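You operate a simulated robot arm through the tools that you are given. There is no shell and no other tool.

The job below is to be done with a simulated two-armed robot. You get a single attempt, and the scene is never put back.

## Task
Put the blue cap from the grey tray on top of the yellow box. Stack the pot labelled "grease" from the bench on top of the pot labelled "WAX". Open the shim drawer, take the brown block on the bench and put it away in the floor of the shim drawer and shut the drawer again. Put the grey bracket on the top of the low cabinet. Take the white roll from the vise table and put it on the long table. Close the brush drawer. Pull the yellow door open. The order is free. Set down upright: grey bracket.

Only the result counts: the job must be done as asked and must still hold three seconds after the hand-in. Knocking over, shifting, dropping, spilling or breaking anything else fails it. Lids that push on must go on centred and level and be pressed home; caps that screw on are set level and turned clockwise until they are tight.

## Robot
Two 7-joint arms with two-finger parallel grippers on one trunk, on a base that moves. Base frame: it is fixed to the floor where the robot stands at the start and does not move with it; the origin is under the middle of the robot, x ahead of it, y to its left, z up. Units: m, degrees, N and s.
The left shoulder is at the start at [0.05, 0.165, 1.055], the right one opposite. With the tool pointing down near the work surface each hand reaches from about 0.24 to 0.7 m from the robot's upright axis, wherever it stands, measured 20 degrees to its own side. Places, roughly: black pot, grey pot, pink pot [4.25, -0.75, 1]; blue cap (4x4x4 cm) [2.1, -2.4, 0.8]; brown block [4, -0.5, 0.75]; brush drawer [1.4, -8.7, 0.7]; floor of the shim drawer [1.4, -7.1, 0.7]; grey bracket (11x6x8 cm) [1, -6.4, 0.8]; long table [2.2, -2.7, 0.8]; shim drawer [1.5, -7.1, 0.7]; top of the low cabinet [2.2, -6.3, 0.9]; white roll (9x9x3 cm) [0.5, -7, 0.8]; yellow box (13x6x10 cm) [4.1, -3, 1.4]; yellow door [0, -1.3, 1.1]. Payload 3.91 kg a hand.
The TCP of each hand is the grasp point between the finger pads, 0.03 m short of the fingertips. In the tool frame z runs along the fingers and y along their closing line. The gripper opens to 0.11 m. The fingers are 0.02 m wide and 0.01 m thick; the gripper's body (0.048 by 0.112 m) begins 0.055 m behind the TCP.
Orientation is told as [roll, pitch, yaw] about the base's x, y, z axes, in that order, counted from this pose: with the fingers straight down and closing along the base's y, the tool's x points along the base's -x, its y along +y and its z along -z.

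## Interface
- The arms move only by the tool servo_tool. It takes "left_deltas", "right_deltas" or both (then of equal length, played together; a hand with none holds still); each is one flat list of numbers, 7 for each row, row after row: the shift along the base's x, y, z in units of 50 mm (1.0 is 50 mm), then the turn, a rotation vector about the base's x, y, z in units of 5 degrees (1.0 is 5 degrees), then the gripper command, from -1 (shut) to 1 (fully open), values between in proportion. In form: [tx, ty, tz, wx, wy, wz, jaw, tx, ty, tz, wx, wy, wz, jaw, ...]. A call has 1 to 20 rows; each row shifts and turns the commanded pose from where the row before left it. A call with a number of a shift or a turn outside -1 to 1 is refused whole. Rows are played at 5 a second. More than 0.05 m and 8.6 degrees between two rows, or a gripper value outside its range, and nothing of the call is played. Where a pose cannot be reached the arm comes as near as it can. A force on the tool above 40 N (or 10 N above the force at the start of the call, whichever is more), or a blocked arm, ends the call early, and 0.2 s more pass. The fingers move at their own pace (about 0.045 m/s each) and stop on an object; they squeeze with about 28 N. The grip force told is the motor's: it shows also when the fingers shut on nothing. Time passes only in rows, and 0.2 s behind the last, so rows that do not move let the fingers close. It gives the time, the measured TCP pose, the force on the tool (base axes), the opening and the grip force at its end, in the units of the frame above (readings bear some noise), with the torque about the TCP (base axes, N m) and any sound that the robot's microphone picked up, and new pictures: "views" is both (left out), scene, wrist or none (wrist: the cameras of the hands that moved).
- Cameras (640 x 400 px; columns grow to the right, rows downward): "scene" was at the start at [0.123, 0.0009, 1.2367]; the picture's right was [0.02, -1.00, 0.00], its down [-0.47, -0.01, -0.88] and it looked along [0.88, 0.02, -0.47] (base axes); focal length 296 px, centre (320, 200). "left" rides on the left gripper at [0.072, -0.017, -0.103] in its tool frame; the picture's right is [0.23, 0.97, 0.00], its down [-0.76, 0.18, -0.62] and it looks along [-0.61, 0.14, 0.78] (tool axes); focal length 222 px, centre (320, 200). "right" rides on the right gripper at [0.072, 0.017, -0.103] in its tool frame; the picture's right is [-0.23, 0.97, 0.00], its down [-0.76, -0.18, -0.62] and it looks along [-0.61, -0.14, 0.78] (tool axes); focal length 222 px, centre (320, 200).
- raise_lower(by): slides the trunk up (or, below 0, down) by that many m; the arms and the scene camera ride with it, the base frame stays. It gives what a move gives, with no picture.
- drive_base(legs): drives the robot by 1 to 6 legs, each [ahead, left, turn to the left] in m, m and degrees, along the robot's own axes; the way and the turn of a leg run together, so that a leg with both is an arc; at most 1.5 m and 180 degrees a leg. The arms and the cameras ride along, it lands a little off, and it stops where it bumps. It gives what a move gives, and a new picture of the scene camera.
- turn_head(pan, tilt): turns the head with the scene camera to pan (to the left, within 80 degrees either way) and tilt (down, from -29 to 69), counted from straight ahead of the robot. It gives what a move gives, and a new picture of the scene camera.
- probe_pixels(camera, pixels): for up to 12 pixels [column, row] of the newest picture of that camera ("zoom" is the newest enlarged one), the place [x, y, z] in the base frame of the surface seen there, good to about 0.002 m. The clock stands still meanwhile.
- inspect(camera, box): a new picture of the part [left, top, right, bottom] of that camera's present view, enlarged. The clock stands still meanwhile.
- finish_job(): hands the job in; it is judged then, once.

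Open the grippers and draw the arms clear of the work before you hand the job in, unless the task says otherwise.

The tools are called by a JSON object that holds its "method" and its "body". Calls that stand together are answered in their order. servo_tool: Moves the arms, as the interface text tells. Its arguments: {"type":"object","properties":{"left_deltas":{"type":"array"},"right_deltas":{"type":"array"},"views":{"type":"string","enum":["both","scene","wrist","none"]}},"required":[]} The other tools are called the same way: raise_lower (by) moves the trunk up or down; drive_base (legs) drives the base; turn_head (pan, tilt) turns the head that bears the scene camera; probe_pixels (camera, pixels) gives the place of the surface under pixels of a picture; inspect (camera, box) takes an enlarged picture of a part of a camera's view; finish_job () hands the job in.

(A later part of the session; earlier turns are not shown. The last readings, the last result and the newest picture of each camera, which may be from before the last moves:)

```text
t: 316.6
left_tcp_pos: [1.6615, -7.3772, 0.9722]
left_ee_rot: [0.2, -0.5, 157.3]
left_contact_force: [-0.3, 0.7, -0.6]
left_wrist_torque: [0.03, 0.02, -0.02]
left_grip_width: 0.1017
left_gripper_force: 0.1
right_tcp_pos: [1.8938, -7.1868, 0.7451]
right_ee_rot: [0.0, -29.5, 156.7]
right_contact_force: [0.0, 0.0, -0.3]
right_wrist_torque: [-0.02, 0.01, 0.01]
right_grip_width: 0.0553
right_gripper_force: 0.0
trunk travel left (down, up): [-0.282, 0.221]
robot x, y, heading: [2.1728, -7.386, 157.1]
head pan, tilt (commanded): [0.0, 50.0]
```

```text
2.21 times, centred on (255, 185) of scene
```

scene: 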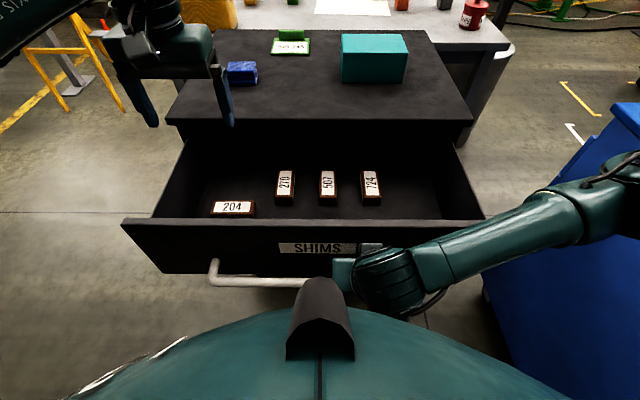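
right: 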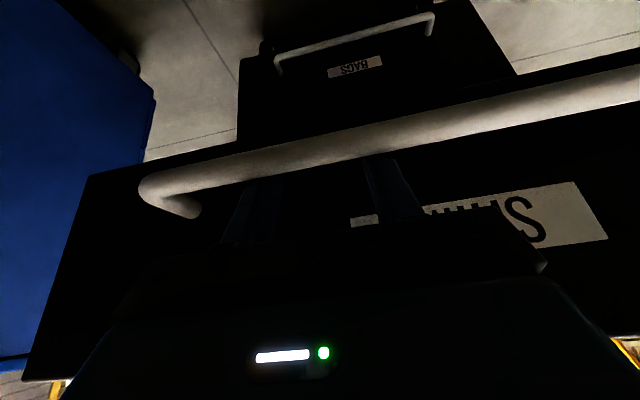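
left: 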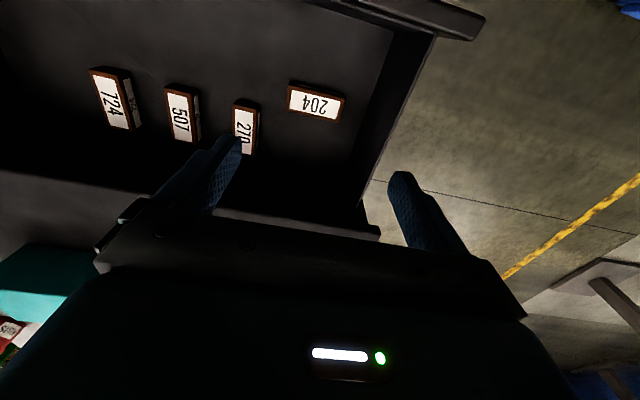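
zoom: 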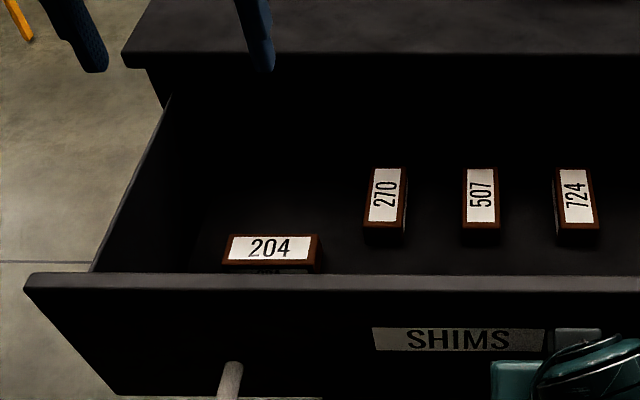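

Block 204 lies on the drawer floor. I withdraw the left hand to the side, and then push the drawer shut with the right hand (fingers pressing on the drawer face behind the bar).

{"method": "servo_tool", "body": {"left_deltas": [0.4, -0.4, 0.6, 0, 0, 0, 0.5, 0.57, -0.57, 0.4, 0, 0, 0, 0.5, 0.57, -0.57, 0.4, 0, 0, 0, 0.5, 0.57, -0.57, 0.3, 0, 0, 0, 0.5, 0.57, -0.57, 0.3, 0, 0, 0, 0.5, 0.57, -0.57, 0.3, 0, 0, 0, 0.5, 0.57, -0.57, 0.3, 0, 0, 0, 0.5], "views": "none"}}

{"method": "servo_tool", "body": {"right_deltas": [-0.369, 0.155, 0, 0, 0, 0, 0, -0.369, 0.155, 0, 0, 0, 0, 0, -0.369, 0.155, 0, 0, 0, 0, 0, -0.369, 0.155, 0, 0, 0, 0, 0, -0.369, 0.155, 0, 0, 0, 0, 0, -0.369, 0.155, 0, 0, 0, 0, 0, -0.369, 0.155, 0, 0, 0, 0, 0, -0.369, 0.155, 0, 0, 0, 0, 0, -0.369, 0.155, 0, 0, 0, 0, 0, -0.369, 0.155, 0, 0, 0, 0, 0, -0.277, 0.116, 0, 0, 0, 0, 0]}}

```text
t: 318.2
left_tcp_pos: [1.8578, -7.5672, 1.1029]
left_ee_rot: [0.2, -0.4, 157.2]
left_contact_force: [0.3, 0.1, 0.6]
left_wrist_torque: [0.01, 0.02, -0.01]
left_grip_width: 0.0826
left_gripper_force: 0.1
right_tcp_pos: [1.8935, -7.1879, 0.7462]
right_ee_rot: [0.1, -29.7, 156.6]
right_contact_force: [-0.1, 0.3, 0.5]
right_wrist_torque: [-0.01, -0.02, 0.01]
right_grip_width: 0.0551
right_gripper_force: 0.1
trunk travel left (down, up): [-0.282, 0.221]
robot x, y, heading: [2.177, -7.3907, 157.3]
head pan, tilt (commanded): [0.0, 50.0]
```

```text
t: 320.6
left_tcp_pos: [1.8547, -7.5661, 1.1036]
left_ee_rot: [0.2, -0.4, 157.4]
left_contact_force: [0.2, -0.6, -0.4]
left_wrist_torque: [-0.01, 0.02, 0.0]
left_grip_width: 0.0824
left_gripper_force: 0.1
right_tcp_pos: [1.6965, -7.1065, 0.7457]
right_ee_rot: [0.0, -29.5, 156.7]
right_contact_force: [-0.4, 0.1, 1.2]
right_wrist_torque: [0.0, 0.01, 0.01]
right_grip_width: 0.0549
right_gripper_force: 0.1
trunk travel left (down, up): [-0.282, 0.221]
robot x, y, heading: [2.1779, -7.387, 157.0]
head pan, tilt (commanded): [0.0, 50.0]
```

scene: 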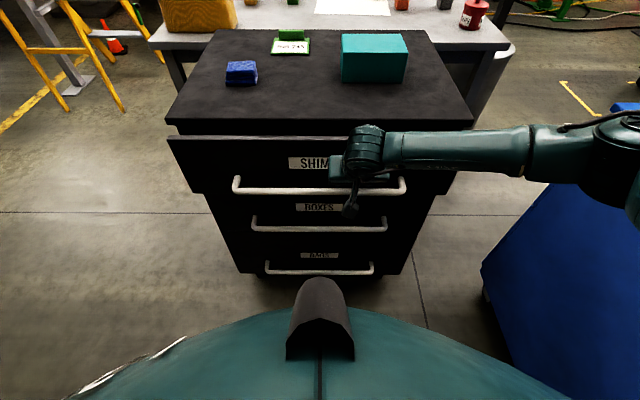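
right: 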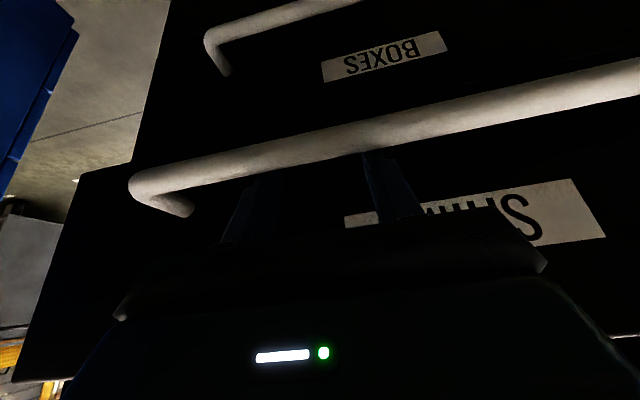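

The drawer follows. About 4 cm remain; I push on in 8 mm rows, then gently.

{"method": "servo_tool", "body": {"right_deltas": [-0.166, 0.07, 0, 0, 0, 0, 0, -0.166, 0.07, 0, 0, 0, 0, 0, -0.166, 0.07, 0, 0, 0, 0, 0, -0.166, 0.07, 0, 0, 0, 0, 0, -0.074, 0.031, 0, 0, 0, 0, 0, -0.074, 0.031, 0, 0, 0, 0, 0, 0, 0, 0, 0, 0, 0, 0]}}

{"method": "inspect", "body": {"camera": "scene", "box": [150, 100, 480, 300]}}

```text
t: 322.2
left_tcp_pos: [1.8577, -7.5677, 1.1033]
left_ee_rot: [0.2, -0.6, 157.2]
left_contact_force: [-0.2, -0.1, 1.0]
left_wrist_torque: [-0.03, 0.01, -0.03]
left_grip_width: 0.0825
left_gripper_force: 0.1
right_tcp_pos: [1.6574, -7.0896, 0.7464]
right_ee_rot: [0.0, -29.3, 156.7]
right_contact_force: [18.2, -4.6, 2.6]
right_wrist_torque: [0.0, -0.36, -0.24]
right_grip_width: 0.055
right_gripper_force: 0.0
trunk travel left (down, up): [-0.282, 0.221]
robot x, y, heading: [2.1763, -7.3854, 157.0]
head pan, tilt (commanded): [0.0, 50.0]
```

scene: 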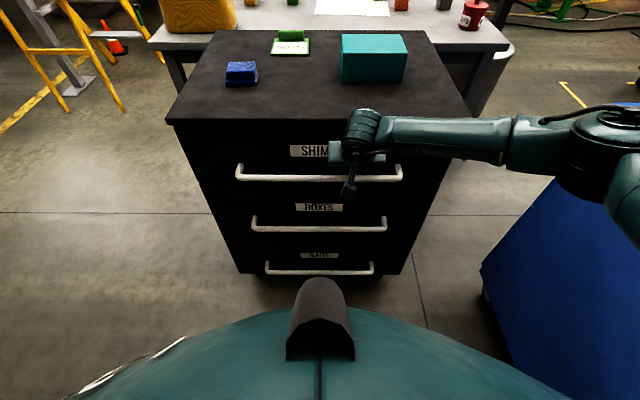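
right: 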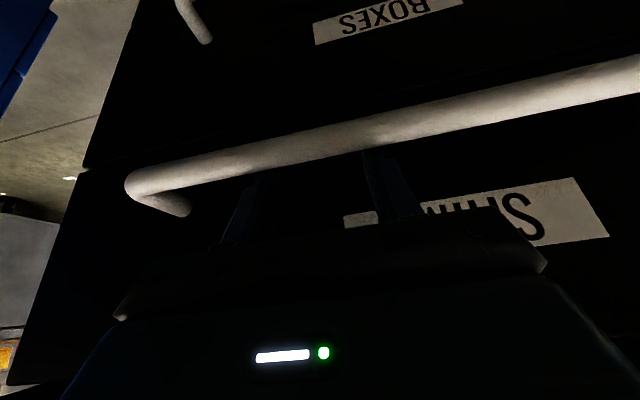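

```text
1.94 times, centred on (315, 200) of scene
```

zoom: 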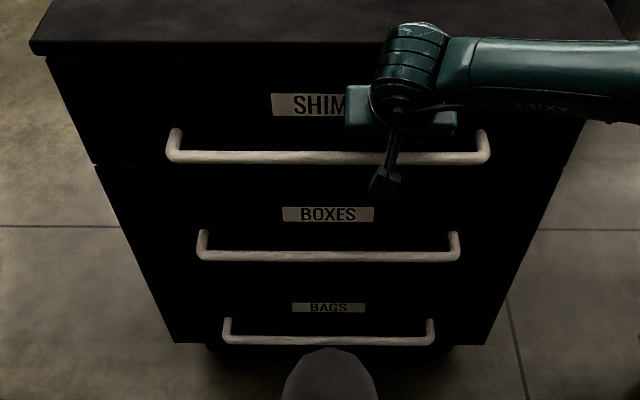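

The push meets 18 N: the drawer is at its stop. I probe the handle and face to compare with the initial closed position.

{"method": "probe_pixels", "body": {"camera": "scene", "pixels": [[290, 178], [245, 178], [395, 179], [270, 165], [320, 190], [300, 165], [300, 125]]}}

```text
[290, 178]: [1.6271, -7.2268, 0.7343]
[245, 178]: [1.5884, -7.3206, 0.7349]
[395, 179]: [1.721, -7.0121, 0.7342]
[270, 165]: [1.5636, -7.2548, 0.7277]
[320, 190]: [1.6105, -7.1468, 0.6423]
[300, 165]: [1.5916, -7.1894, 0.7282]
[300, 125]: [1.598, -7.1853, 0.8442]
```

The drawer is exactly at its initial shut position. I withdraw the right hand along its axis out of the gap.

{"method": "servo_tool", "body": {"right_deltas": [0.05, -0.02, 0.02, 0, 0, 0, 0, 0.221, -0.093, 0.42, 0, 0, 0, 0, 0.221, -0.093, 0.42, 0, 0, 0, 0, 0.221, -0.093, 0.42, 0, 0, 0, 0, 0.221, -0.093, 0.42, 0, 0, 0, 0, 0.221, -0.093, 0.42, 0, 0, 0, 0, 0.4, -0.17, 0.6, 0, 0, 0, 0, 0.4, -0.17, 0.6, 0, 0, 0, 0, 0.3, -0.1, 0.8, 0, 0, 0, 0, 0.2, 0, 0.8, 0, 0, 0, 0]}}

{"method": "probe_pixels", "body": {"camera": "scene", "pixels": [[290, 178], [245, 178], [395, 179], [320, 190], [320, 160]]}}

```text
t: 324.4
left_tcp_pos: [1.8574, -7.5673, 1.1041]
left_ee_rot: [0.2, -0.5, 157.3]
left_contact_force: [-0.2, -0.6, 0.0]
left_wrist_torque: [0.0, 0.03, 0.03]
left_grip_width: 0.0824
left_gripper_force: 0.1
right_tcp_pos: [1.7826, -7.1345, 0.9954]
right_ee_rot: [-0.1, -29.5, 156.6]
right_contact_force: [0.5, 0.0, 0.3]
right_wrist_torque: [-0.01, -0.02, 0.0]
right_grip_width: 0.0549
right_gripper_force: 0.1
trunk travel left (down, up): [-0.282, 0.221]
robot x, y, heading: [2.1758, -7.3837, 157.0]
head pan, tilt (commanded): [0.0, 50.0]
```

scene: 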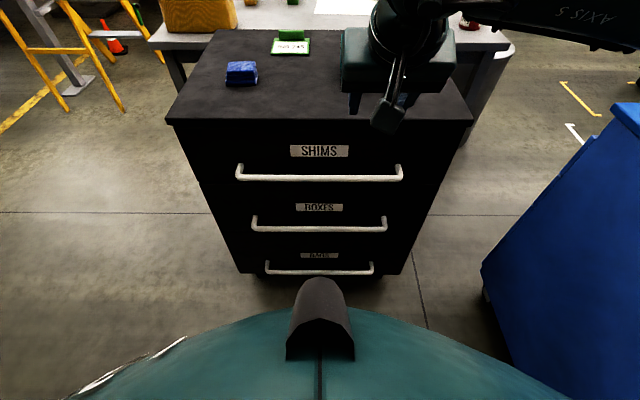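
right: 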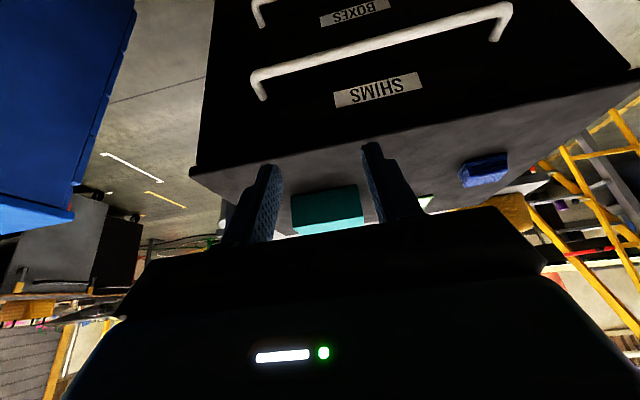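

```text
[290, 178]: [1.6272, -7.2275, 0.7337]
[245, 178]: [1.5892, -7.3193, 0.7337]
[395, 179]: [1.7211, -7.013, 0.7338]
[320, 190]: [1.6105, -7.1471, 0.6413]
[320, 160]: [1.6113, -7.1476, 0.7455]
```

Shim drawer done. I raise the trunk a bit, back off and turn left to look for the brush drawer.

{"method": "raise_lower", "body": {"by": 0.15}}

{"method": "drive_base", "body": {"legs": [[-0.25, 0, 0], [0, 0, 70]]}}

{"method": "turn_head", "body": {"pan": 0, "tilt": 25}}

```text
t: 326.2
left_tcp_pos: [1.8568, -7.5672, 1.2543]
left_ee_rot: [0.2, -0.4, 157.3]
left_contact_force: [-0.9, -0.8, 0.6]
left_wrist_torque: [0.04, -0.02, 0.0]
left_grip_width: 0.0824
left_gripper_force: 0.1
right_tcp_pos: [1.7813, -7.1346, 1.1464]
right_ee_rot: [0.0, -29.5, 156.7]
right_contact_force: [-0.2, -0.4, 0.2]
right_wrist_torque: [0.02, -0.02, 0.02]
right_grip_width: 0.0552
right_gripper_force: 0.1
trunk travel left (down, up): [-0.432, 0.071]
robot x, y, heading: [2.1723, -7.3903, 157.2]
head pan, tilt (commanded): [0.0, 50.0]
```

```text
t: 331.1
left_tcp_pos: [2.4708, -7.8467, 1.2532]
left_ee_rot: [0.2, -0.4, -132.2]
left_contact_force: [-0.5, -0.2, 0.3]
left_wrist_torque: [0.03, -0.01, -0.03]
left_grip_width: 0.0824
left_gripper_force: 0.1
right_tcp_pos: [2.0388, -7.7718, 1.1456]
right_ee_rot: [0.0, -29.5, -132.8]
right_contact_force: [0.6, -0.4, 0.6]
right_wrist_torque: [0.0, 0.0, -0.04]
right_grip_width: 0.0551
right_gripper_force: 0.0
trunk travel left (down, up): [-0.432, 0.071]
robot x, y, heading: [2.4049, -7.4838, -132.3]
head pan, tilt (commanded): [0.0, 50.0]
```

scene: 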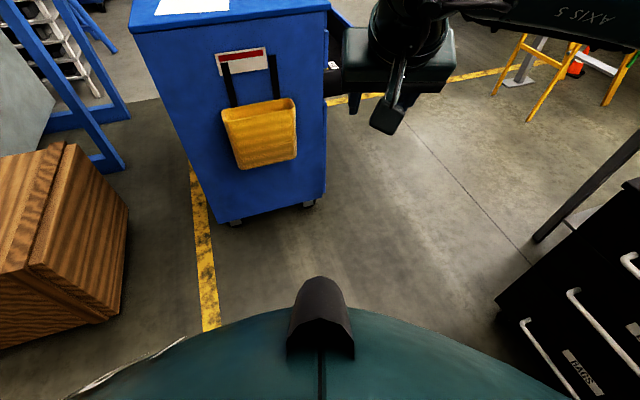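

```text
t: 331.9
left_tcp_pos: [2.4704, -7.8467, 1.2533]
left_ee_rot: [0.2, -0.6, -132.2]
left_contact_force: [0.3, 0.4, -0.4]
left_wrist_torque: [-0.02, 0.01, 0.03]
left_grip_width: 0.0826
left_gripper_force: 0.1
right_tcp_pos: [2.0394, -7.773, 1.1461]
right_ee_rot: [0.0, -29.5, -132.8]
right_contact_force: [-1.1, -0.1, 0.2]
right_wrist_torque: [0.01, 0.0, -0.03]
right_grip_width: 0.055
right_gripper_force: 0.0
trunk travel left (down, up): [-0.432, 0.071]
robot x, y, heading: [2.4094, -7.487, -132.1]
head pan, tilt (commanded): [0.0, 25.0]
```

scene: 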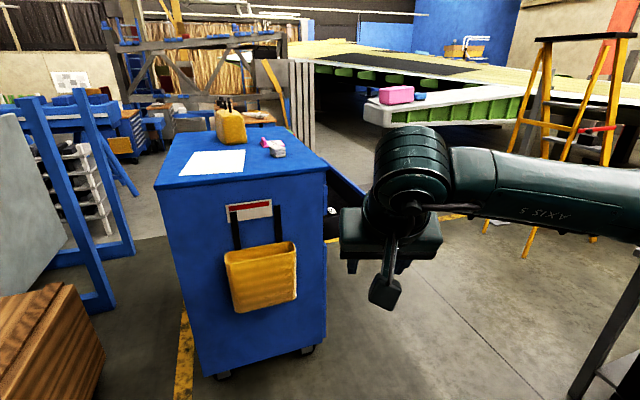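

I probe the brush cabinet corners, its open drawer, and the ladder feet.

{"method": "probe_pixels", "body": {"camera": "scene", "pixels": [[158, 185], [324, 165], [288, 129], [315, 345], [338, 190], [350, 180], [487, 228], [527, 255], [590, 240], [640, 230], [340, 300], [400, 330]]}}

{"method": "turn_head", "body": {"pan": -30, "tilt": 25}}

```text
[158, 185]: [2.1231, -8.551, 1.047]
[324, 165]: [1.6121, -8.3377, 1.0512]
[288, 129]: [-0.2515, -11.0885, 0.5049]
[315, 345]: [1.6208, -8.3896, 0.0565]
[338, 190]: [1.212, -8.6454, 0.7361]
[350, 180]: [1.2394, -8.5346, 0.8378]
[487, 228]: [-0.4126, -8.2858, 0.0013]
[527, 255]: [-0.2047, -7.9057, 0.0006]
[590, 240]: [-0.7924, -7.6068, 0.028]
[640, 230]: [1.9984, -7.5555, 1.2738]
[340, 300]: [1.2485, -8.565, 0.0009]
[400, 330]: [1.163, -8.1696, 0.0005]
```

```text
t: 332.9
left_tcp_pos: [2.4704, -7.8456, 1.2539]
left_ee_rot: [0.2, -0.6, -132.2]
left_contact_force: [0.6, 0.1, -0.6]
left_wrist_torque: [0.0, 0.02, 0.03]
left_grip_width: 0.0824
left_gripper_force: 0.1
right_tcp_pos: [2.038, -7.7704, 1.1453]
right_ee_rot: [0.0, -29.5, -132.7]
right_contact_force: [0.7, -0.1, -0.4]
right_wrist_torque: [0.03, 0.04, -0.02]
right_grip_width: 0.0547
right_gripper_force: 0.0
trunk travel left (down, up): [-0.432, 0.071]
robot x, y, heading: [2.4104, -7.4856, -132.2]
head pan, tilt (commanded): [-30.0, 25.0]
```

scene: 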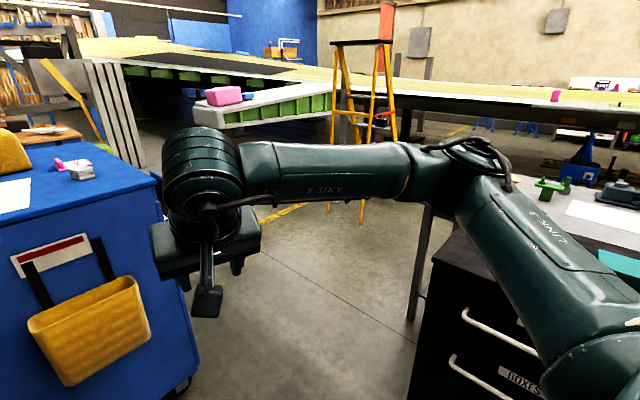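

The open drawer's front is near (1.21,-8.6). I turn to face east (heading about -22°), then move backwards through the 0.9 m passage to (1.55,-7.9).

{"method": "drive_base", "body": {"legs": [[0, 0, 109.5], [-0.638, -0.708, 0]]}}

{"method": "turn_head", "body": {"pan": -40, "tilt": 40}}

```text
t: 344.1
left_tcp_pos: [1.885, -7.7074, 1.2534]
left_ee_rot: [0.2, -0.5, -23.5]
left_contact_force: [-0.2, 0.3, 0.1]
left_wrist_torque: [-0.02, 0.02, 0.01]
left_grip_width: 0.0824
left_gripper_force: 0.0
right_tcp_pos: [1.9538, -8.1411, 1.1451]
right_ee_rot: [0.0, -29.6, -24.0]
right_contact_force: [0.4, 0.1, -0.4]
right_wrist_torque: [0.02, -0.02, -0.03]
right_grip_width: 0.055
right_gripper_force: 0.1
trunk travel left (down, up): [-0.432, 0.071]
robot x, y, heading: [1.5643, -7.8839, -23.7]
head pan, tilt (commanded): [-30.0, 25.0]
```

scene: 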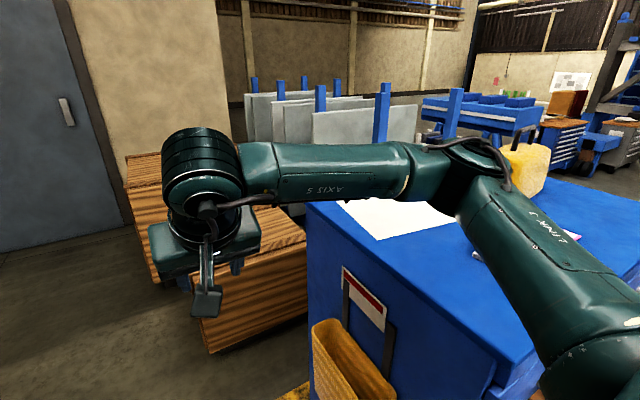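

```text
t: 344.8
left_tcp_pos: [1.886, -7.7074, 1.2524]
left_ee_rot: [0.2, -0.4, -23.5]
left_contact_force: [-0.5, 0.4, 0.5]
left_wrist_torque: [0.03, -0.03, 0.02]
left_grip_width: 0.0825
left_gripper_force: 0.0
right_tcp_pos: [1.9553, -8.1415, 1.1459]
right_ee_rot: [-0.1, -29.5, -24.2]
right_contact_force: [0.6, 1.4, -0.6]
right_wrist_torque: [0.02, 0.01, -0.03]
right_grip_width: 0.0547
right_gripper_force: 0.1
trunk travel left (down, up): [-0.432, 0.071]
robot x, y, heading: [1.5642, -7.883, -23.5]
head pan, tilt (commanded): [-40.0, 40.0]
```

scene: 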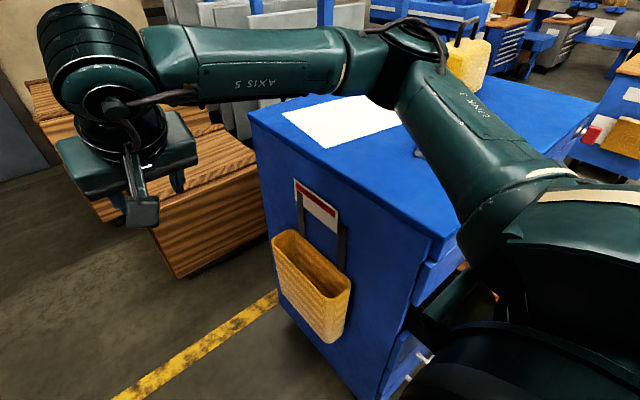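

I check heights of the things on the brush cabinet against my right elbow.

{"method": "probe_pixels", "body": {"camera": "scene", "pixels": [[470, 60], [458, 40], [475, 18], [418, 153], [430, 50], [445, 130], [400, 85], [500, 150], [440, 210], [320, 120]]}}

```text
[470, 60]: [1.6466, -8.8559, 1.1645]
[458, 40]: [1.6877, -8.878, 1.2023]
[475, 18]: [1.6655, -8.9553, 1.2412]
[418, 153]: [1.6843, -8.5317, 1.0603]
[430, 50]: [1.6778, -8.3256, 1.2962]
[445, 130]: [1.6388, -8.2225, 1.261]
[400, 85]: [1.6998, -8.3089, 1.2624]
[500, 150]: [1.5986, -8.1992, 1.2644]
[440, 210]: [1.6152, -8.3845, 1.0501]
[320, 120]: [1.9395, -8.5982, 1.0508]
```

The elbow (z≈1.30) stays clear of the bag. I continue backwards to about (0.75,-8.15).

{"method": "drive_base", "body": {"legs": [[-0.64, -0.5, 0]]}}

{"method": "turn_head", "body": {"pan": -20, "tilt": 40}}

```text
t: 349.6
left_tcp_pos: [1.0986, -7.8867, 1.2528]
left_ee_rot: [0.3, -0.5, -23.4]
left_contact_force: [-0.5, -0.5, -0.2]
left_wrist_torque: [0.03, -0.03, 0.01]
left_grip_width: 0.0825
left_gripper_force: 0.1
right_tcp_pos: [1.1662, -8.32, 1.1458]
right_ee_rot: [0.0, -29.6, -24.2]
right_contact_force: [0.7, 0.3, 0.4]
right_wrist_torque: [0.0, -0.03, 0.03]
right_grip_width: 0.055
right_gripper_force: 0.0
trunk travel left (down, up): [-0.432, 0.071]
robot x, y, heading: [0.7783, -8.0654, -23.4]
head pan, tilt (commanded): [-40.0, 40.0]
```

scene: 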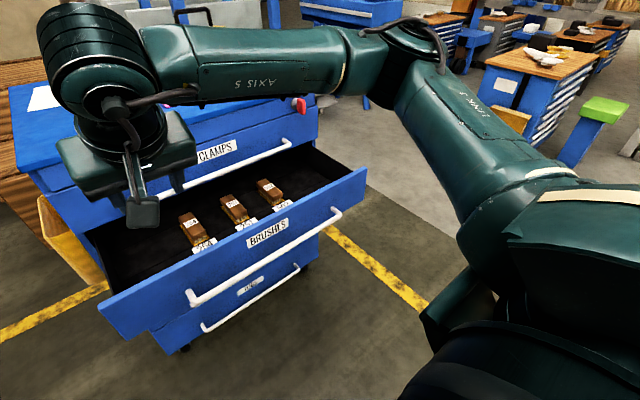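

```text
t: 350.4
left_tcp_pos: [1.0977, -7.8869, 1.254]
left_ee_rot: [0.1, -0.5, -23.6]
left_contact_force: [-1.2, 0.8, 0.1]
left_wrist_torque: [0.02, -0.01, -0.04]
left_grip_width: 0.0824
left_gripper_force: 0.0
right_tcp_pos: [1.1666, -8.3204, 1.1467]
right_ee_rot: [0.0, -29.4, -24.1]
right_contact_force: [0.0, -0.6, 0.6]
right_wrist_torque: [0.02, 0.02, 0.05]
right_grip_width: 0.0549
right_gripper_force: 0.1
trunk travel left (down, up): [-0.432, 0.071]
robot x, y, heading: [0.7759, -8.0619, -23.4]
head pan, tilt (commanded): [-20.0, 40.0]
```

scene: 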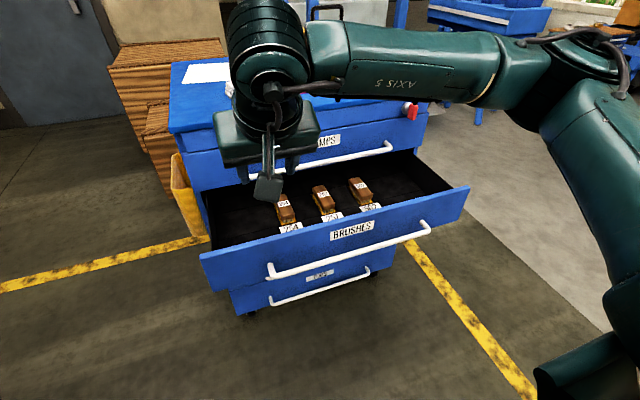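

The BRUSHES drawer is visible. I probe its front panel, handle, and the closed neighbours.

{"method": "probe_pixels", "body": {"camera": "scene", "pixels": [[352, 230], [270, 262], [428, 222], [350, 250], [205, 258], [465, 190], [300, 235], [400, 205], [330, 143], [320, 278], [355, 160], [350, 220]]}}

{"method": "inspect", "body": {"camera": "scene", "box": [190, 130, 480, 320]}}

```text
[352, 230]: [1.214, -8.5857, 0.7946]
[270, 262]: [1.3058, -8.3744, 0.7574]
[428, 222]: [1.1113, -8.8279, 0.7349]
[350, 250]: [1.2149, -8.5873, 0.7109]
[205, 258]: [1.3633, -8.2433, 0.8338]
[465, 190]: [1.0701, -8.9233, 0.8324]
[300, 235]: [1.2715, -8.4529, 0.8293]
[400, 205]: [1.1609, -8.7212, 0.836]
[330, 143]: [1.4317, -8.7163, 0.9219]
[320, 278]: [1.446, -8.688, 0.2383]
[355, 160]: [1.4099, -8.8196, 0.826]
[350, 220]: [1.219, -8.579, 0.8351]
```

```text
2.11 times, centred on (335, 225) of scene
```

zoom: 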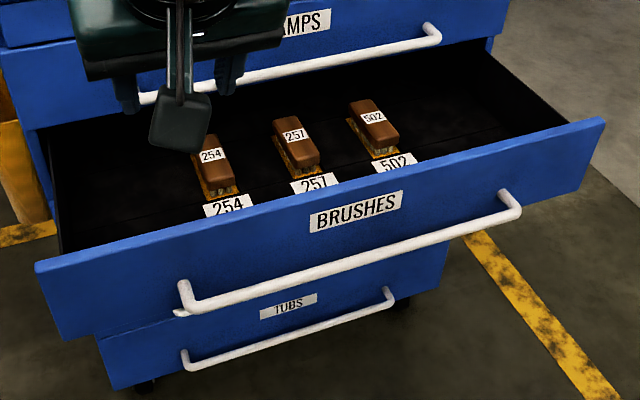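

The BRUSHES drawer is open by 0.252 m; its front centre is at (1.217,-8.583), z 0.68–0.835. I shift the base slightly, lower the trunk, and ready the right hand: closed, tilted 60° forward, in front of the panel at z≈0.80.

{"method": "drive_base", "body": {"legs": [[0.1, -0.12, 0]]}}

{"method": "raise_lower", "body": {"by": -0.15}}

{"method": "servo_tool", "body": {"right_deltas": [-0.166, -0.24, -0.546, -0.354, -0.795, 0, -1, -0.166, -0.24, -0.546, -0.354, -0.795, 0, -1, -0.166, -0.24, -0.546, -0.354, -0.795, 0, -1, -0.166, -0.24, -0.546, -0.354, -0.795, 0, -1, -0.166, -0.24, -0.546, -0.354, -0.795, 0, -1, -0.166, -0.24, -0.546, -0.354, -0.795, 0, -1, -0.166, -0.24, -0.546, -0.354, -0.795, 0, -1]}}

```text
t: 352.1
left_tcp_pos: [1.1403, -8.0377, 1.2537]
left_ee_rot: [0.3, -0.4, -23.5]
left_contact_force: [-0.3, 0.4, 0.7]
left_wrist_torque: [0.02, 0.0, 0.0]
left_grip_width: 0.0823
left_gripper_force: 0.1
right_tcp_pos: [1.2095, -8.471, 1.1462]
right_ee_rot: [0.0, -29.5, -24.0]
right_contact_force: [-0.8, 0.0, 0.8]
right_wrist_torque: [-0.02, 0.01, 0.03]
right_grip_width: 0.0552
right_gripper_force: 0.1
trunk travel left (down, up): [-0.432, 0.071]
robot x, y, heading: [0.8215, -8.2106, -23.9]
head pan, tilt (commanded): [-20.0, 40.0]
```

scene: 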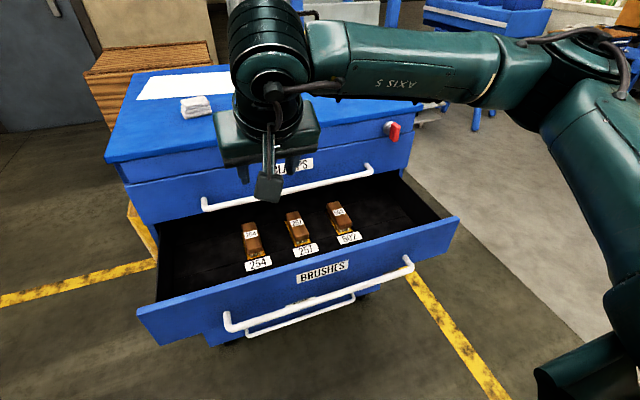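

```text
t: 353.9
left_tcp_pos: [1.1413, -8.0389, 1.1034]
left_ee_rot: [0.2, -0.5, -23.5]
left_contact_force: [0.8, 0.2, -0.7]
left_wrist_torque: [-0.04, 0.02, 0.01]
left_grip_width: 0.0824
left_gripper_force: 0.2
right_tcp_pos: [1.2092, -8.471, 0.9954]
right_ee_rot: [0.0, -29.6, -24.1]
right_contact_force: [0.1, 0.5, 0.4]
right_wrist_torque: [-0.03, 0.0, -0.02]
right_grip_width: 0.0549
right_gripper_force: 0.1
trunk travel left (down, up): [-0.282, 0.221]
robot x, y, heading: [0.8208, -8.2141, -23.7]
head pan, tilt (commanded): [-20.0, 40.0]
```

```text
t: 355.4
left_tcp_pos: [1.1399, -8.04, 1.1041]
left_ee_rot: [0.5, -0.5, -23.6]
left_contact_force: [-0.3, -0.6, 0.1]
left_wrist_torque: [0.06, 0.02, 0.01]
left_grip_width: 0.0824
left_gripper_force: 0.1
right_tcp_pos: [1.1714, -8.5253, 0.8297]
right_ee_rot: [-0.2, -59.6, -24.6]
right_contact_force: [-0.9, -1.8, -0.2]
right_wrist_torque: [0.04, -0.01, 0.06]
right_grip_width: 0.0
right_gripper_force: 28.2
right hand out of reach, approached as far as the arm can: row 6, 7
trunk travel left (down, up): [-0.282, 0.221]
robot x, y, heading: [0.8196, -8.2132, -23.8]
head pan, tilt (commanded): [-20.0, 40.0]
```

scene: 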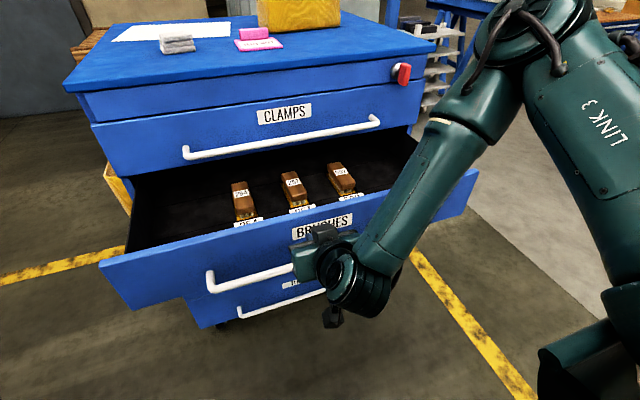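
right: 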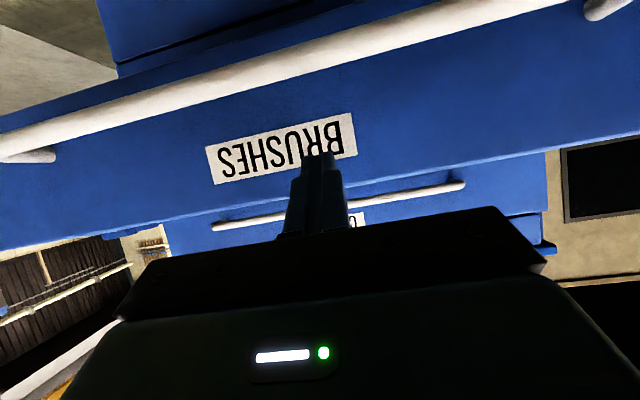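

The closed fingers are just in front of the BRUSHES panel (gap ~34 mm). I lower the trunk 35 mm so they press at mid-panel, then push by driving ahead 0.26 m.

{"method": "raise_lower", "body": {"by": -0.035}}

{"method": "drive_base", "body": {"legs": [[0.12, 0, 0]]}}

```text
t: 356.2
left_tcp_pos: [1.1388, -8.0386, 1.07]
left_ee_rot: [0.2, -0.5, -23.5]
left_contact_force: [0.1, 0.5, 0.0]
left_wrist_torque: [0.05, -0.01, 0.0]
left_grip_width: 0.0823
left_gripper_force: 0.2
right_tcp_pos: [1.1718, -8.5234, 0.7925]
right_ee_rot: [-0.6, -59.6, -24.3]
right_contact_force: [0.3, 0.1, 0.9]
right_wrist_torque: [-0.03, 0.03, 0.01]
right_grip_width: 0.0
right_gripper_force: 28.0
trunk travel left (down, up): [-0.247, 0.256]
robot x, y, heading: [0.8208, -8.2126, -23.7]
head pan, tilt (commanded): [-20.0, 40.0]
```

```text
t: 357.5
left_tcp_pos: [1.2482, -8.0859, 1.0679]
left_ee_rot: [0.2, -0.5, -23.6]
left_contact_force: [0.6, -0.1, 0.4]
left_wrist_torque: [0.0, 0.04, -0.02]
left_grip_width: 0.0823
left_gripper_force: 0.1
right_tcp_pos: [1.2789, -8.5709, 0.7926]
right_ee_rot: [-0.5, -59.5, -24.3]
right_contact_force: [-0.3, -0.3, 0.0]
right_wrist_torque: [-0.03, 0.01, -0.02]
right_grip_width: 0.0001
right_gripper_force: 28.0
trunk travel left (down, up): [-0.247, 0.256]
robot x, y, heading: [0.9251, -8.2612, -24.1]
head pan, tilt (commanded): [-20.0, 40.0]
```

scene: 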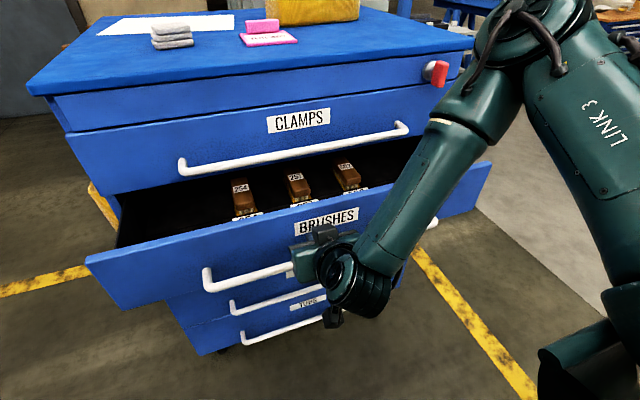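

The drawer is moving in. About 0.167 m remain; I drive 0.13 m more.

{"method": "drive_base", "body": {"legs": [[0.13, 0, 0.4]]}}

```text
t: 358.7
left_tcp_pos: [1.3654, -8.1362, 1.0695]
left_ee_rot: [0.2, -0.5, -23.5]
left_contact_force: [0.3, 0.5, 0.4]
left_wrist_torque: [0.0, 0.0, 0.01]
left_grip_width: 0.0828
left_gripper_force: 0.0
right_tcp_pos: [1.3957, -8.6228, 0.7936]
right_ee_rot: [-0.5, -59.5, -24.4]
right_contact_force: [-0.5, 0.0, -0.7]
right_wrist_torque: [0.02, -0.01, -0.01]
right_grip_width: 0.0
right_gripper_force: 27.8
trunk travel left (down, up): [-0.247, 0.256]
robot x, y, heading: [1.0437, -8.313, -24.0]
head pan, tilt (commanded): [-20.0, 40.0]
```

scene: 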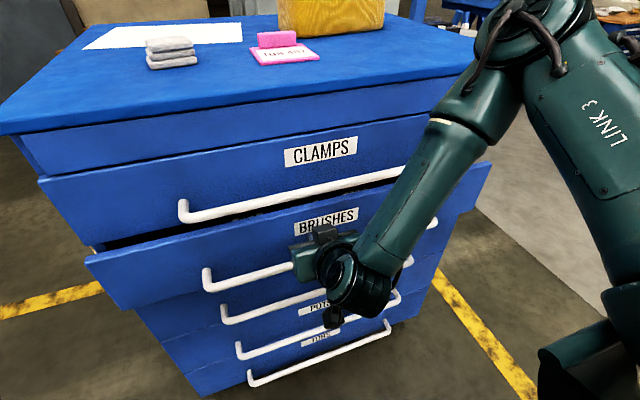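

About 4 cm remain. I finish with the arm: 3 rows of 10 mm, then small rows feeling the stop.

{"method": "servo_tool", "body": {"right_deltas": [0.1836, -0.0792, 0, 0, 0, 0, -1, 0.1836, -0.0792, 0, 0, 0, 0, -1, 0.1836, -0.0792, 0, 0, 0, 0, -1, 0.0734, -0.0317, 0, 0, 0, 0, -1, 0.0734, -0.0317, 0, 0, 0, 0, -1, 0, 0, 0, 0, 0, 0, -1]}}

```text
t: 360.1
left_tcp_pos: [1.3636, -8.1359, 1.0685]
left_ee_rot: [0.2, -0.6, -23.6]
left_contact_force: [-0.4, 0.2, 0.2]
left_wrist_torque: [0.03, 0.0, 0.04]
left_grip_width: 0.0824
left_gripper_force: 0.0
right_tcp_pos: [1.4298, -8.6376, 0.793]
right_ee_rot: [-0.5, -59.6, -24.3]
right_contact_force: [0.3, 0.6, 1.2]
right_wrist_torque: [0.01, 0.0, 0.0]
right_grip_width: 0.0
right_gripper_force: 27.9
trunk travel left (down, up): [-0.247, 0.256]
robot x, y, heading: [1.0441, -8.313, -23.6]
head pan, tilt (commanded): [-20.0, 40.0]
```

scene: 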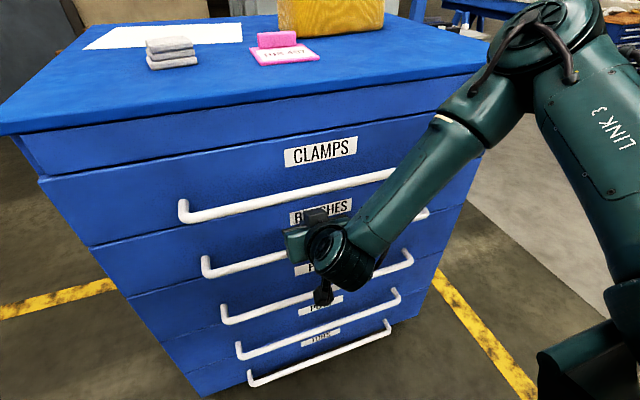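
right: 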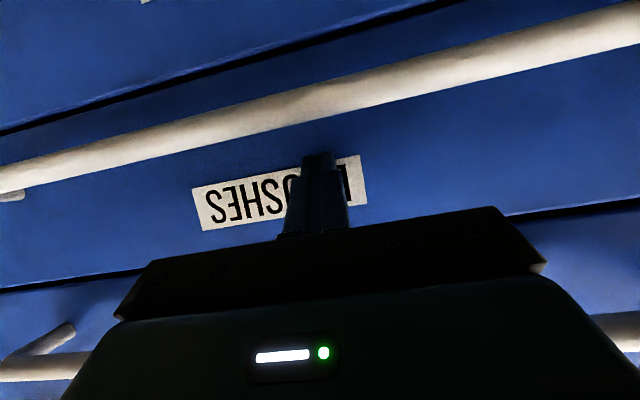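

Almost flush and no resistance yet. I push on in 3 mm rows until the stop is felt.

{"method": "servo_tool", "body": {"right_deltas": [0.055, -0.0238, 0, 0, 0, 0, -1, 0.055, -0.0238, 0, 0, 0, 0, -1, 0.055, -0.0238, 0, 0, 0, 0, -1, 0, 0, 0, 0, 0, 0, -1], "views": "none"}}

{"method": "inspect", "body": {"camera": "scene", "box": [60, 130, 440, 320]}}

{"method": "probe_pixels", "body": {"camera": "scene", "pixels": [[150, 225], [150, 255], [250, 235], [250, 280], [180, 190], [370, 210], [270, 240]]}}

```text
t: 360.8
left_tcp_pos: [1.3638, -8.1362, 1.0694]
left_ee_rot: [0.1, -0.6, -23.6]
left_contact_force: [-0.2, -0.4, -0.1]
left_wrist_torque: [0.01, -0.04, 0.0]
left_grip_width: 0.0827
left_gripper_force: 0.0
right_tcp_pos: [1.4316, -8.6376, 0.7928]
right_ee_rot: [-0.4, -58.8, -24.2]
right_contact_force: [-11.7, 5.1, 4.2]
right_wrist_torque: [0.0, -0.05, 0.01]
right_grip_width: 0.0001
right_gripper_force: 27.9
trunk travel left (down, up): [-0.247, 0.256]
robot x, y, heading: [1.0427, -8.3105, -23.8]
head pan, tilt (commanded): [-20.0, 40.0]
stopped in row 3 (right hand): the force on the tool passed its limit at 43 N (the readings are from after the stop); the commanded pose is now the measured one
```

```text
1.68 times, centred on (250, 225) of scene
```

zoom: 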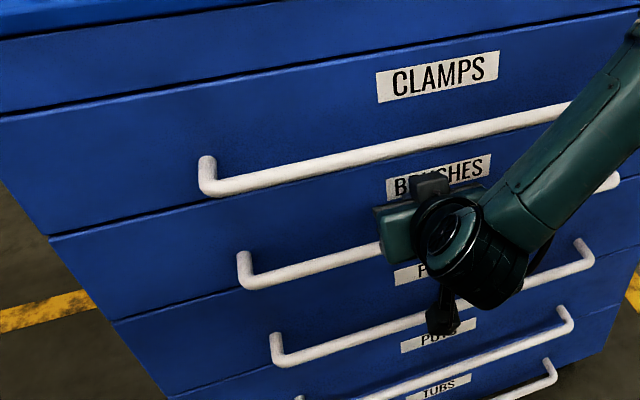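

```text
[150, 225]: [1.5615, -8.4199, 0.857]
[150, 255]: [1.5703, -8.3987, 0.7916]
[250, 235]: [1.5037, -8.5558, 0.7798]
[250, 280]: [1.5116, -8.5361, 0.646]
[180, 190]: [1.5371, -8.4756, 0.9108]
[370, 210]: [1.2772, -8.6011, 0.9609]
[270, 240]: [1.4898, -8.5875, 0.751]
```

The drawer met its stop and its face is flush with its neighbours: brush drawer closed. I pull the right hand straight back and back the base off.

{"method": "servo_tool", "body": {"right_deltas": [-0.37, 0.16, 0, 0, 0, 0, -1, -0.55, 0.24, 0, 0, 0, 0, -1, -0.55, 0.24, 0, 0, 0, 0, -1], "views": "none"}}

{"method": "drive_base", "body": {"legs": [[-0.3, 0.1, 0]]}}

{"method": "turn_head", "body": {"pan": -10, "tilt": 35}}

```text
t: 361.6
left_tcp_pos: [1.364, -8.1361, 1.0681]
left_ee_rot: [0.1, -0.5, -23.5]
left_contact_force: [1.0, -0.5, -0.3]
left_wrist_torque: [0.01, -0.02, 0.0]
left_grip_width: 0.0826
left_gripper_force: 0.0
right_tcp_pos: [1.3569, -8.6048, 0.7916]
right_ee_rot: [-0.7, -58.7, -24.3]
right_contact_force: [0.7, 1.2, -0.3]
right_wrist_torque: [-0.02, 0.03, 0.0]
right_grip_width: 0.0001
right_gripper_force: 28.4
trunk travel left (down, up): [-0.247, 0.256]
robot x, y, heading: [1.0442, -8.3132, -23.7]
head pan, tilt (commanded): [-20.0, 40.0]
```

```text
t: 363.8
left_tcp_pos: [1.1184, -7.9155, 1.0684]
left_ee_rot: [0.2, -0.5, -22.9]
left_contact_force: [0.2, -0.5, 0.2]
left_wrist_torque: [0.01, -0.04, 0.01]
left_grip_width: 0.0825
left_gripper_force: 0.0
right_tcp_pos: [1.1169, -8.3849, 0.7918]
right_ee_rot: [-0.6, -58.8, -23.5]
right_contact_force: [0.3, 0.2, -0.1]
right_wrist_torque: [0.02, 0.0, 0.0]
right_grip_width: 0.0001
right_gripper_force: 28.3
trunk travel left (down, up): [-0.247, 0.256]
robot x, y, heading: [0.798, -8.0943, -23.2]
head pan, tilt (commanded): [-20.0, 40.0]
```

scene: 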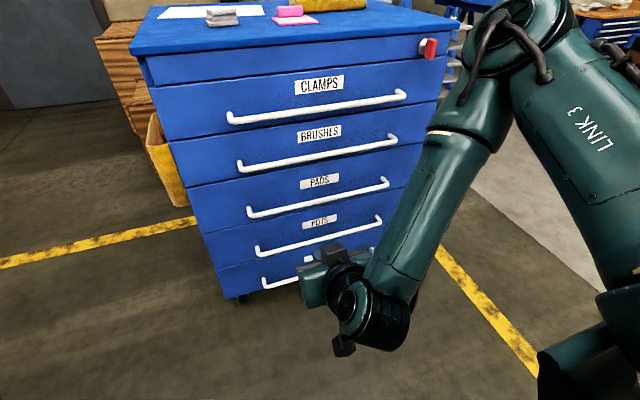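

```text
t: 364.5
left_tcp_pos: [1.1194, -7.9151, 1.0685]
left_ee_rot: [0.1, -0.5, -23.0]
left_contact_force: [-0.8, -0.3, 0.0]
left_wrist_torque: [0.0, -0.01, -0.02]
left_grip_width: 0.0827
left_gripper_force: 0.1
right_tcp_pos: [1.1167, -8.3858, 0.7915]
right_ee_rot: [-0.7, -58.8, -23.6]
right_contact_force: [0.6, 0.0, 0.8]
right_wrist_torque: [-0.03, 0.0, 0.01]
right_grip_width: 0.0
right_gripper_force: 28.5
trunk travel left (down, up): [-0.247, 0.256]
robot x, y, heading: [0.7994, -8.0951, -23.2]
head pan, tilt (commanded): [-10.0, 35.0]
```

scene: 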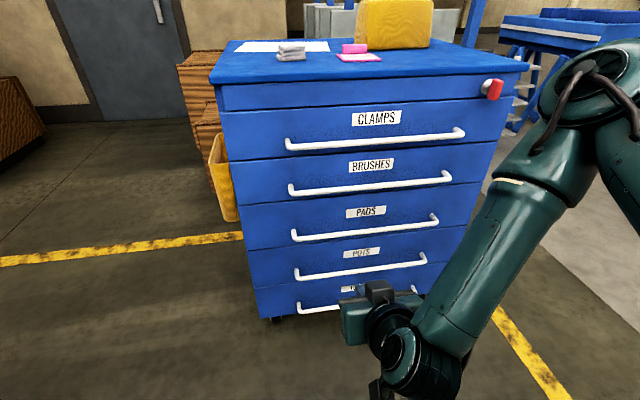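

The brush drawer is visibly shut. I return the right hand to vertical and raise it.

{"method": "servo_tool", "body": {"right_deltas": [0, 0, 0.5, 0.392, 0.898, 0, 0, 0, 0, 0.5, 0.392, 0.898, 0, 0, 0, 0, 0.5, 0.392, 0.898, 0, 0, 0, 0, 0.5, 0.392, 0.898, 0, 0, 0, 0, 0.5, 0.392, 0.898, 0, 0, 0, 0, 0.5, 0.392, 0.898, 0, 0, 0, 0, 0.5, 0.392, 0.898, 0, 0, 0, 0, 0.5, 0.392, 0.898, 0, 0, 0, 0, 0.5, 0.392, 0.898, 0, 0, 0, 0, 0.5, 0.392, 0.898, 0, 0, 0, 0, 0.5, 0.392, 0.898, 0, 0, 0, 0, 0.5, 0.392, 0.898, 0, 0], "views": "none"}}

{"method": "raise_lower", "body": {"by": 0.15}}

{"method": "turn_head", "body": {"pan": 75, "tilt": 25}}

```text
t: 367.1
left_tcp_pos: [1.1176, -7.9165, 1.0677]
left_ee_rot: [0.3, -0.5, -23.1]
left_contact_force: [0.2, -0.5, -0.4]
left_wrist_torque: [0.0, 0.0, -0.02]
left_grip_width: 0.0824
left_gripper_force: 0.0
right_tcp_pos: [1.1166, -8.385, 1.0922]
right_ee_rot: [-0.7, 0.1, -23.6]
right_contact_force: [0.7, 0.4, 0.4]
right_wrist_torque: [0.02, 0.03, -0.03]
right_grip_width: 0.055
right_gripper_force: 0.1
trunk travel left (down, up): [-0.247, 0.256]
robot x, y, heading: [0.7955, -8.096, -23.2]
head pan, tilt (commanded): [-10.0, 35.0]
```

```text
t: 368.9
left_tcp_pos: [1.1177, -7.9173, 1.2182]
left_ee_rot: [0.2, -0.5, -22.9]
left_contact_force: [1.1, 0.2, -0.5]
left_wrist_torque: [-0.01, 0.01, -0.02]
left_grip_width: 0.0827
left_gripper_force: 0.2
right_tcp_pos: [1.1181, -8.3842, 1.2423]
right_ee_rot: [-0.5, 0.0, -23.4]
right_contact_force: [0.4, 0.8, 0.0]
right_wrist_torque: [0.0, 0.03, 0.01]
right_grip_width: 0.0549
right_gripper_force: 0.1
trunk travel left (down, up): [-0.397, 0.106]
robot x, y, heading: [0.7932, -8.0933, -23.3]
head pan, tilt (commanded): [-10.0, 35.0]
```

```text
t: 370.5
left_tcp_pos: [1.1186, -7.9163, 1.2173]
left_ee_rot: [0.2, -0.4, -23.0]
left_contact_force: [0.7, -0.2, -0.4]
left_wrist_torque: [0.0, -0.01, -0.01]
left_grip_width: 0.0824
left_gripper_force: 0.0
right_tcp_pos: [1.118, -8.3856, 1.2422]
right_ee_rot: [-0.6, 0.0, -23.5]
right_contact_force: [-0.8, -0.2, 0.0]
right_wrist_torque: [0.0, 0.02, 0.01]
right_grip_width: 0.0552
right_gripper_force: 0.1
trunk travel left (down, up): [-0.397, 0.106]
robot x, y, heading: [0.8018, -8.0979, -23.3]
head pan, tilt (commanded): [75.0, 25.0]
```

scene: 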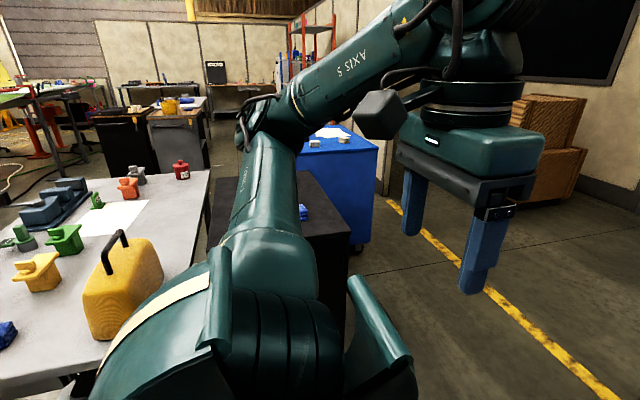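

The vise table lies to my left. I extend the right hand forward (to tuck its elbow away from the ladder), raise the trunk, and then move west/north in steps around the table's south-west corner.

{"method": "servo_tool", "body": {"right_deltas": [0.8, -0.34, 0, 0, 0, 0, 0, 0.8, -0.34, 0, 0, 0, 0, 0, 0.8, -0.34, 0, 0, 0, 0, 0], "views": "none"}}

{"method": "raise_lower", "body": {"by": 0.1}}

{"method": "drive_base", "body": {"legs": [[-0.56, 0.17, 0]]}}

{"method": "turn_head", "body": {"pan": 60, "tilt": 35}}

```text
t: 371.3
left_tcp_pos: [1.1191, -7.9165, 1.218]
left_ee_rot: [0.3, -0.5, -23.0]
left_contact_force: [0.2, 0.2, -0.8]
left_wrist_torque: [0.0, 0.01, -0.01]
left_grip_width: 0.0826
left_gripper_force: 0.0
right_tcp_pos: [1.2379, -8.4351, 1.2446]
right_ee_rot: [-0.7, 0.1, -23.5]
right_contact_force: [0.4, -0.4, -0.5]
right_wrist_torque: [-0.02, 0.03, 0.0]
right_grip_width: 0.0552
right_gripper_force: 0.0
trunk travel left (down, up): [-0.397, 0.106]
robot x, y, heading: [0.7967, -8.0942, -23.2]
head pan, tilt (commanded): [75.0, 25.0]
```

```text
t: 372.6
left_tcp_pos: [1.1185, -7.9163, 1.3192]
left_ee_rot: [0.2, -0.5, -23.0]
left_contact_force: [-0.9, 0.8, -0.3]
left_wrist_torque: [0.0, 0.0, 0.01]
left_grip_width: 0.0825
left_gripper_force: 0.1
right_tcp_pos: [1.2379, -8.4366, 1.3442]
right_ee_rot: [-0.5, 0.0, -23.6]
right_contact_force: [0.0, -0.4, 0.3]
right_wrist_torque: [0.02, 0.04, -0.01]
right_grip_width: 0.055
right_gripper_force: 0.0
trunk travel left (down, up): [-0.497, 0.006]
robot x, y, heading: [0.8004, -8.0949, -23.5]
head pan, tilt (commanded): [75.0, 25.0]
```

```text
t: 375.9
left_tcp_pos: [0.6871, -7.5416, 1.3189]
left_ee_rot: [0.2, -0.5, -22.9]
left_contact_force: [0.0, 0.3, 0.0]
left_wrist_torque: [0.0, 0.0, 0.0]
left_grip_width: 0.0826
left_gripper_force: 0.1
right_tcp_pos: [0.8055, -8.0606, 1.3446]
right_ee_rot: [-0.6, 0.0, -23.5]
right_contact_force: [-0.2, 0.5, 0.2]
right_wrist_torque: [0.02, -0.03, -0.02]
right_grip_width: 0.055
right_gripper_force: 0.1
trunk travel left (down, up): [-0.497, 0.006]
robot x, y, heading: [0.3676, -7.7192, -23.1]
head pan, tilt (commanded): [75.0, 25.0]
```

scene: 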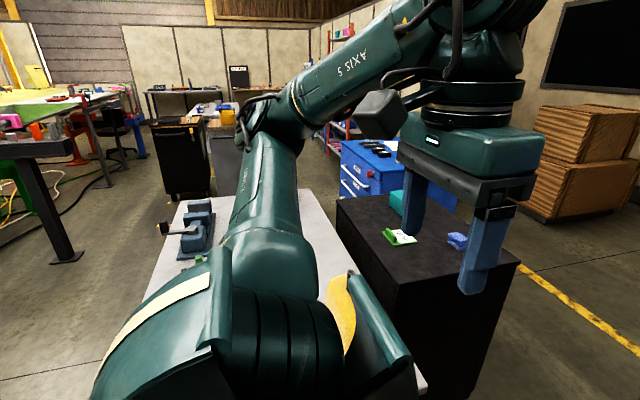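

```text
t: 376.6
left_tcp_pos: [0.687, -7.5406, 1.3181]
left_ee_rot: [0.2, -0.5, -23.0]
left_contact_force: [0.4, -0.5, -0.3]
left_wrist_torque: [0.02, 0.01, 0.02]
left_grip_width: 0.0824
left_gripper_force: 0.0
right_tcp_pos: [0.8074, -8.0607, 1.345]
right_ee_rot: [-0.6, 0.1, -23.5]
right_contact_force: [0.0, 0.4, 0.1]
right_wrist_torque: [0.02, 0.0, 0.01]
right_grip_width: 0.0551
right_gripper_force: 0.1
trunk travel left (down, up): [-0.497, 0.006]
robot x, y, heading: [0.369, -7.7207, -23.1]
head pan, tilt (commanded): [60.0, 35.0]
```

scene: 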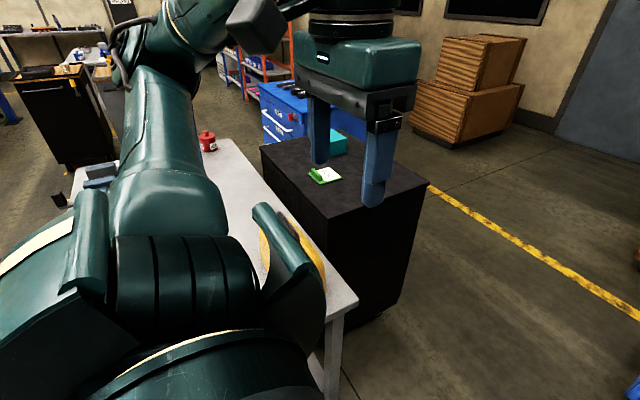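

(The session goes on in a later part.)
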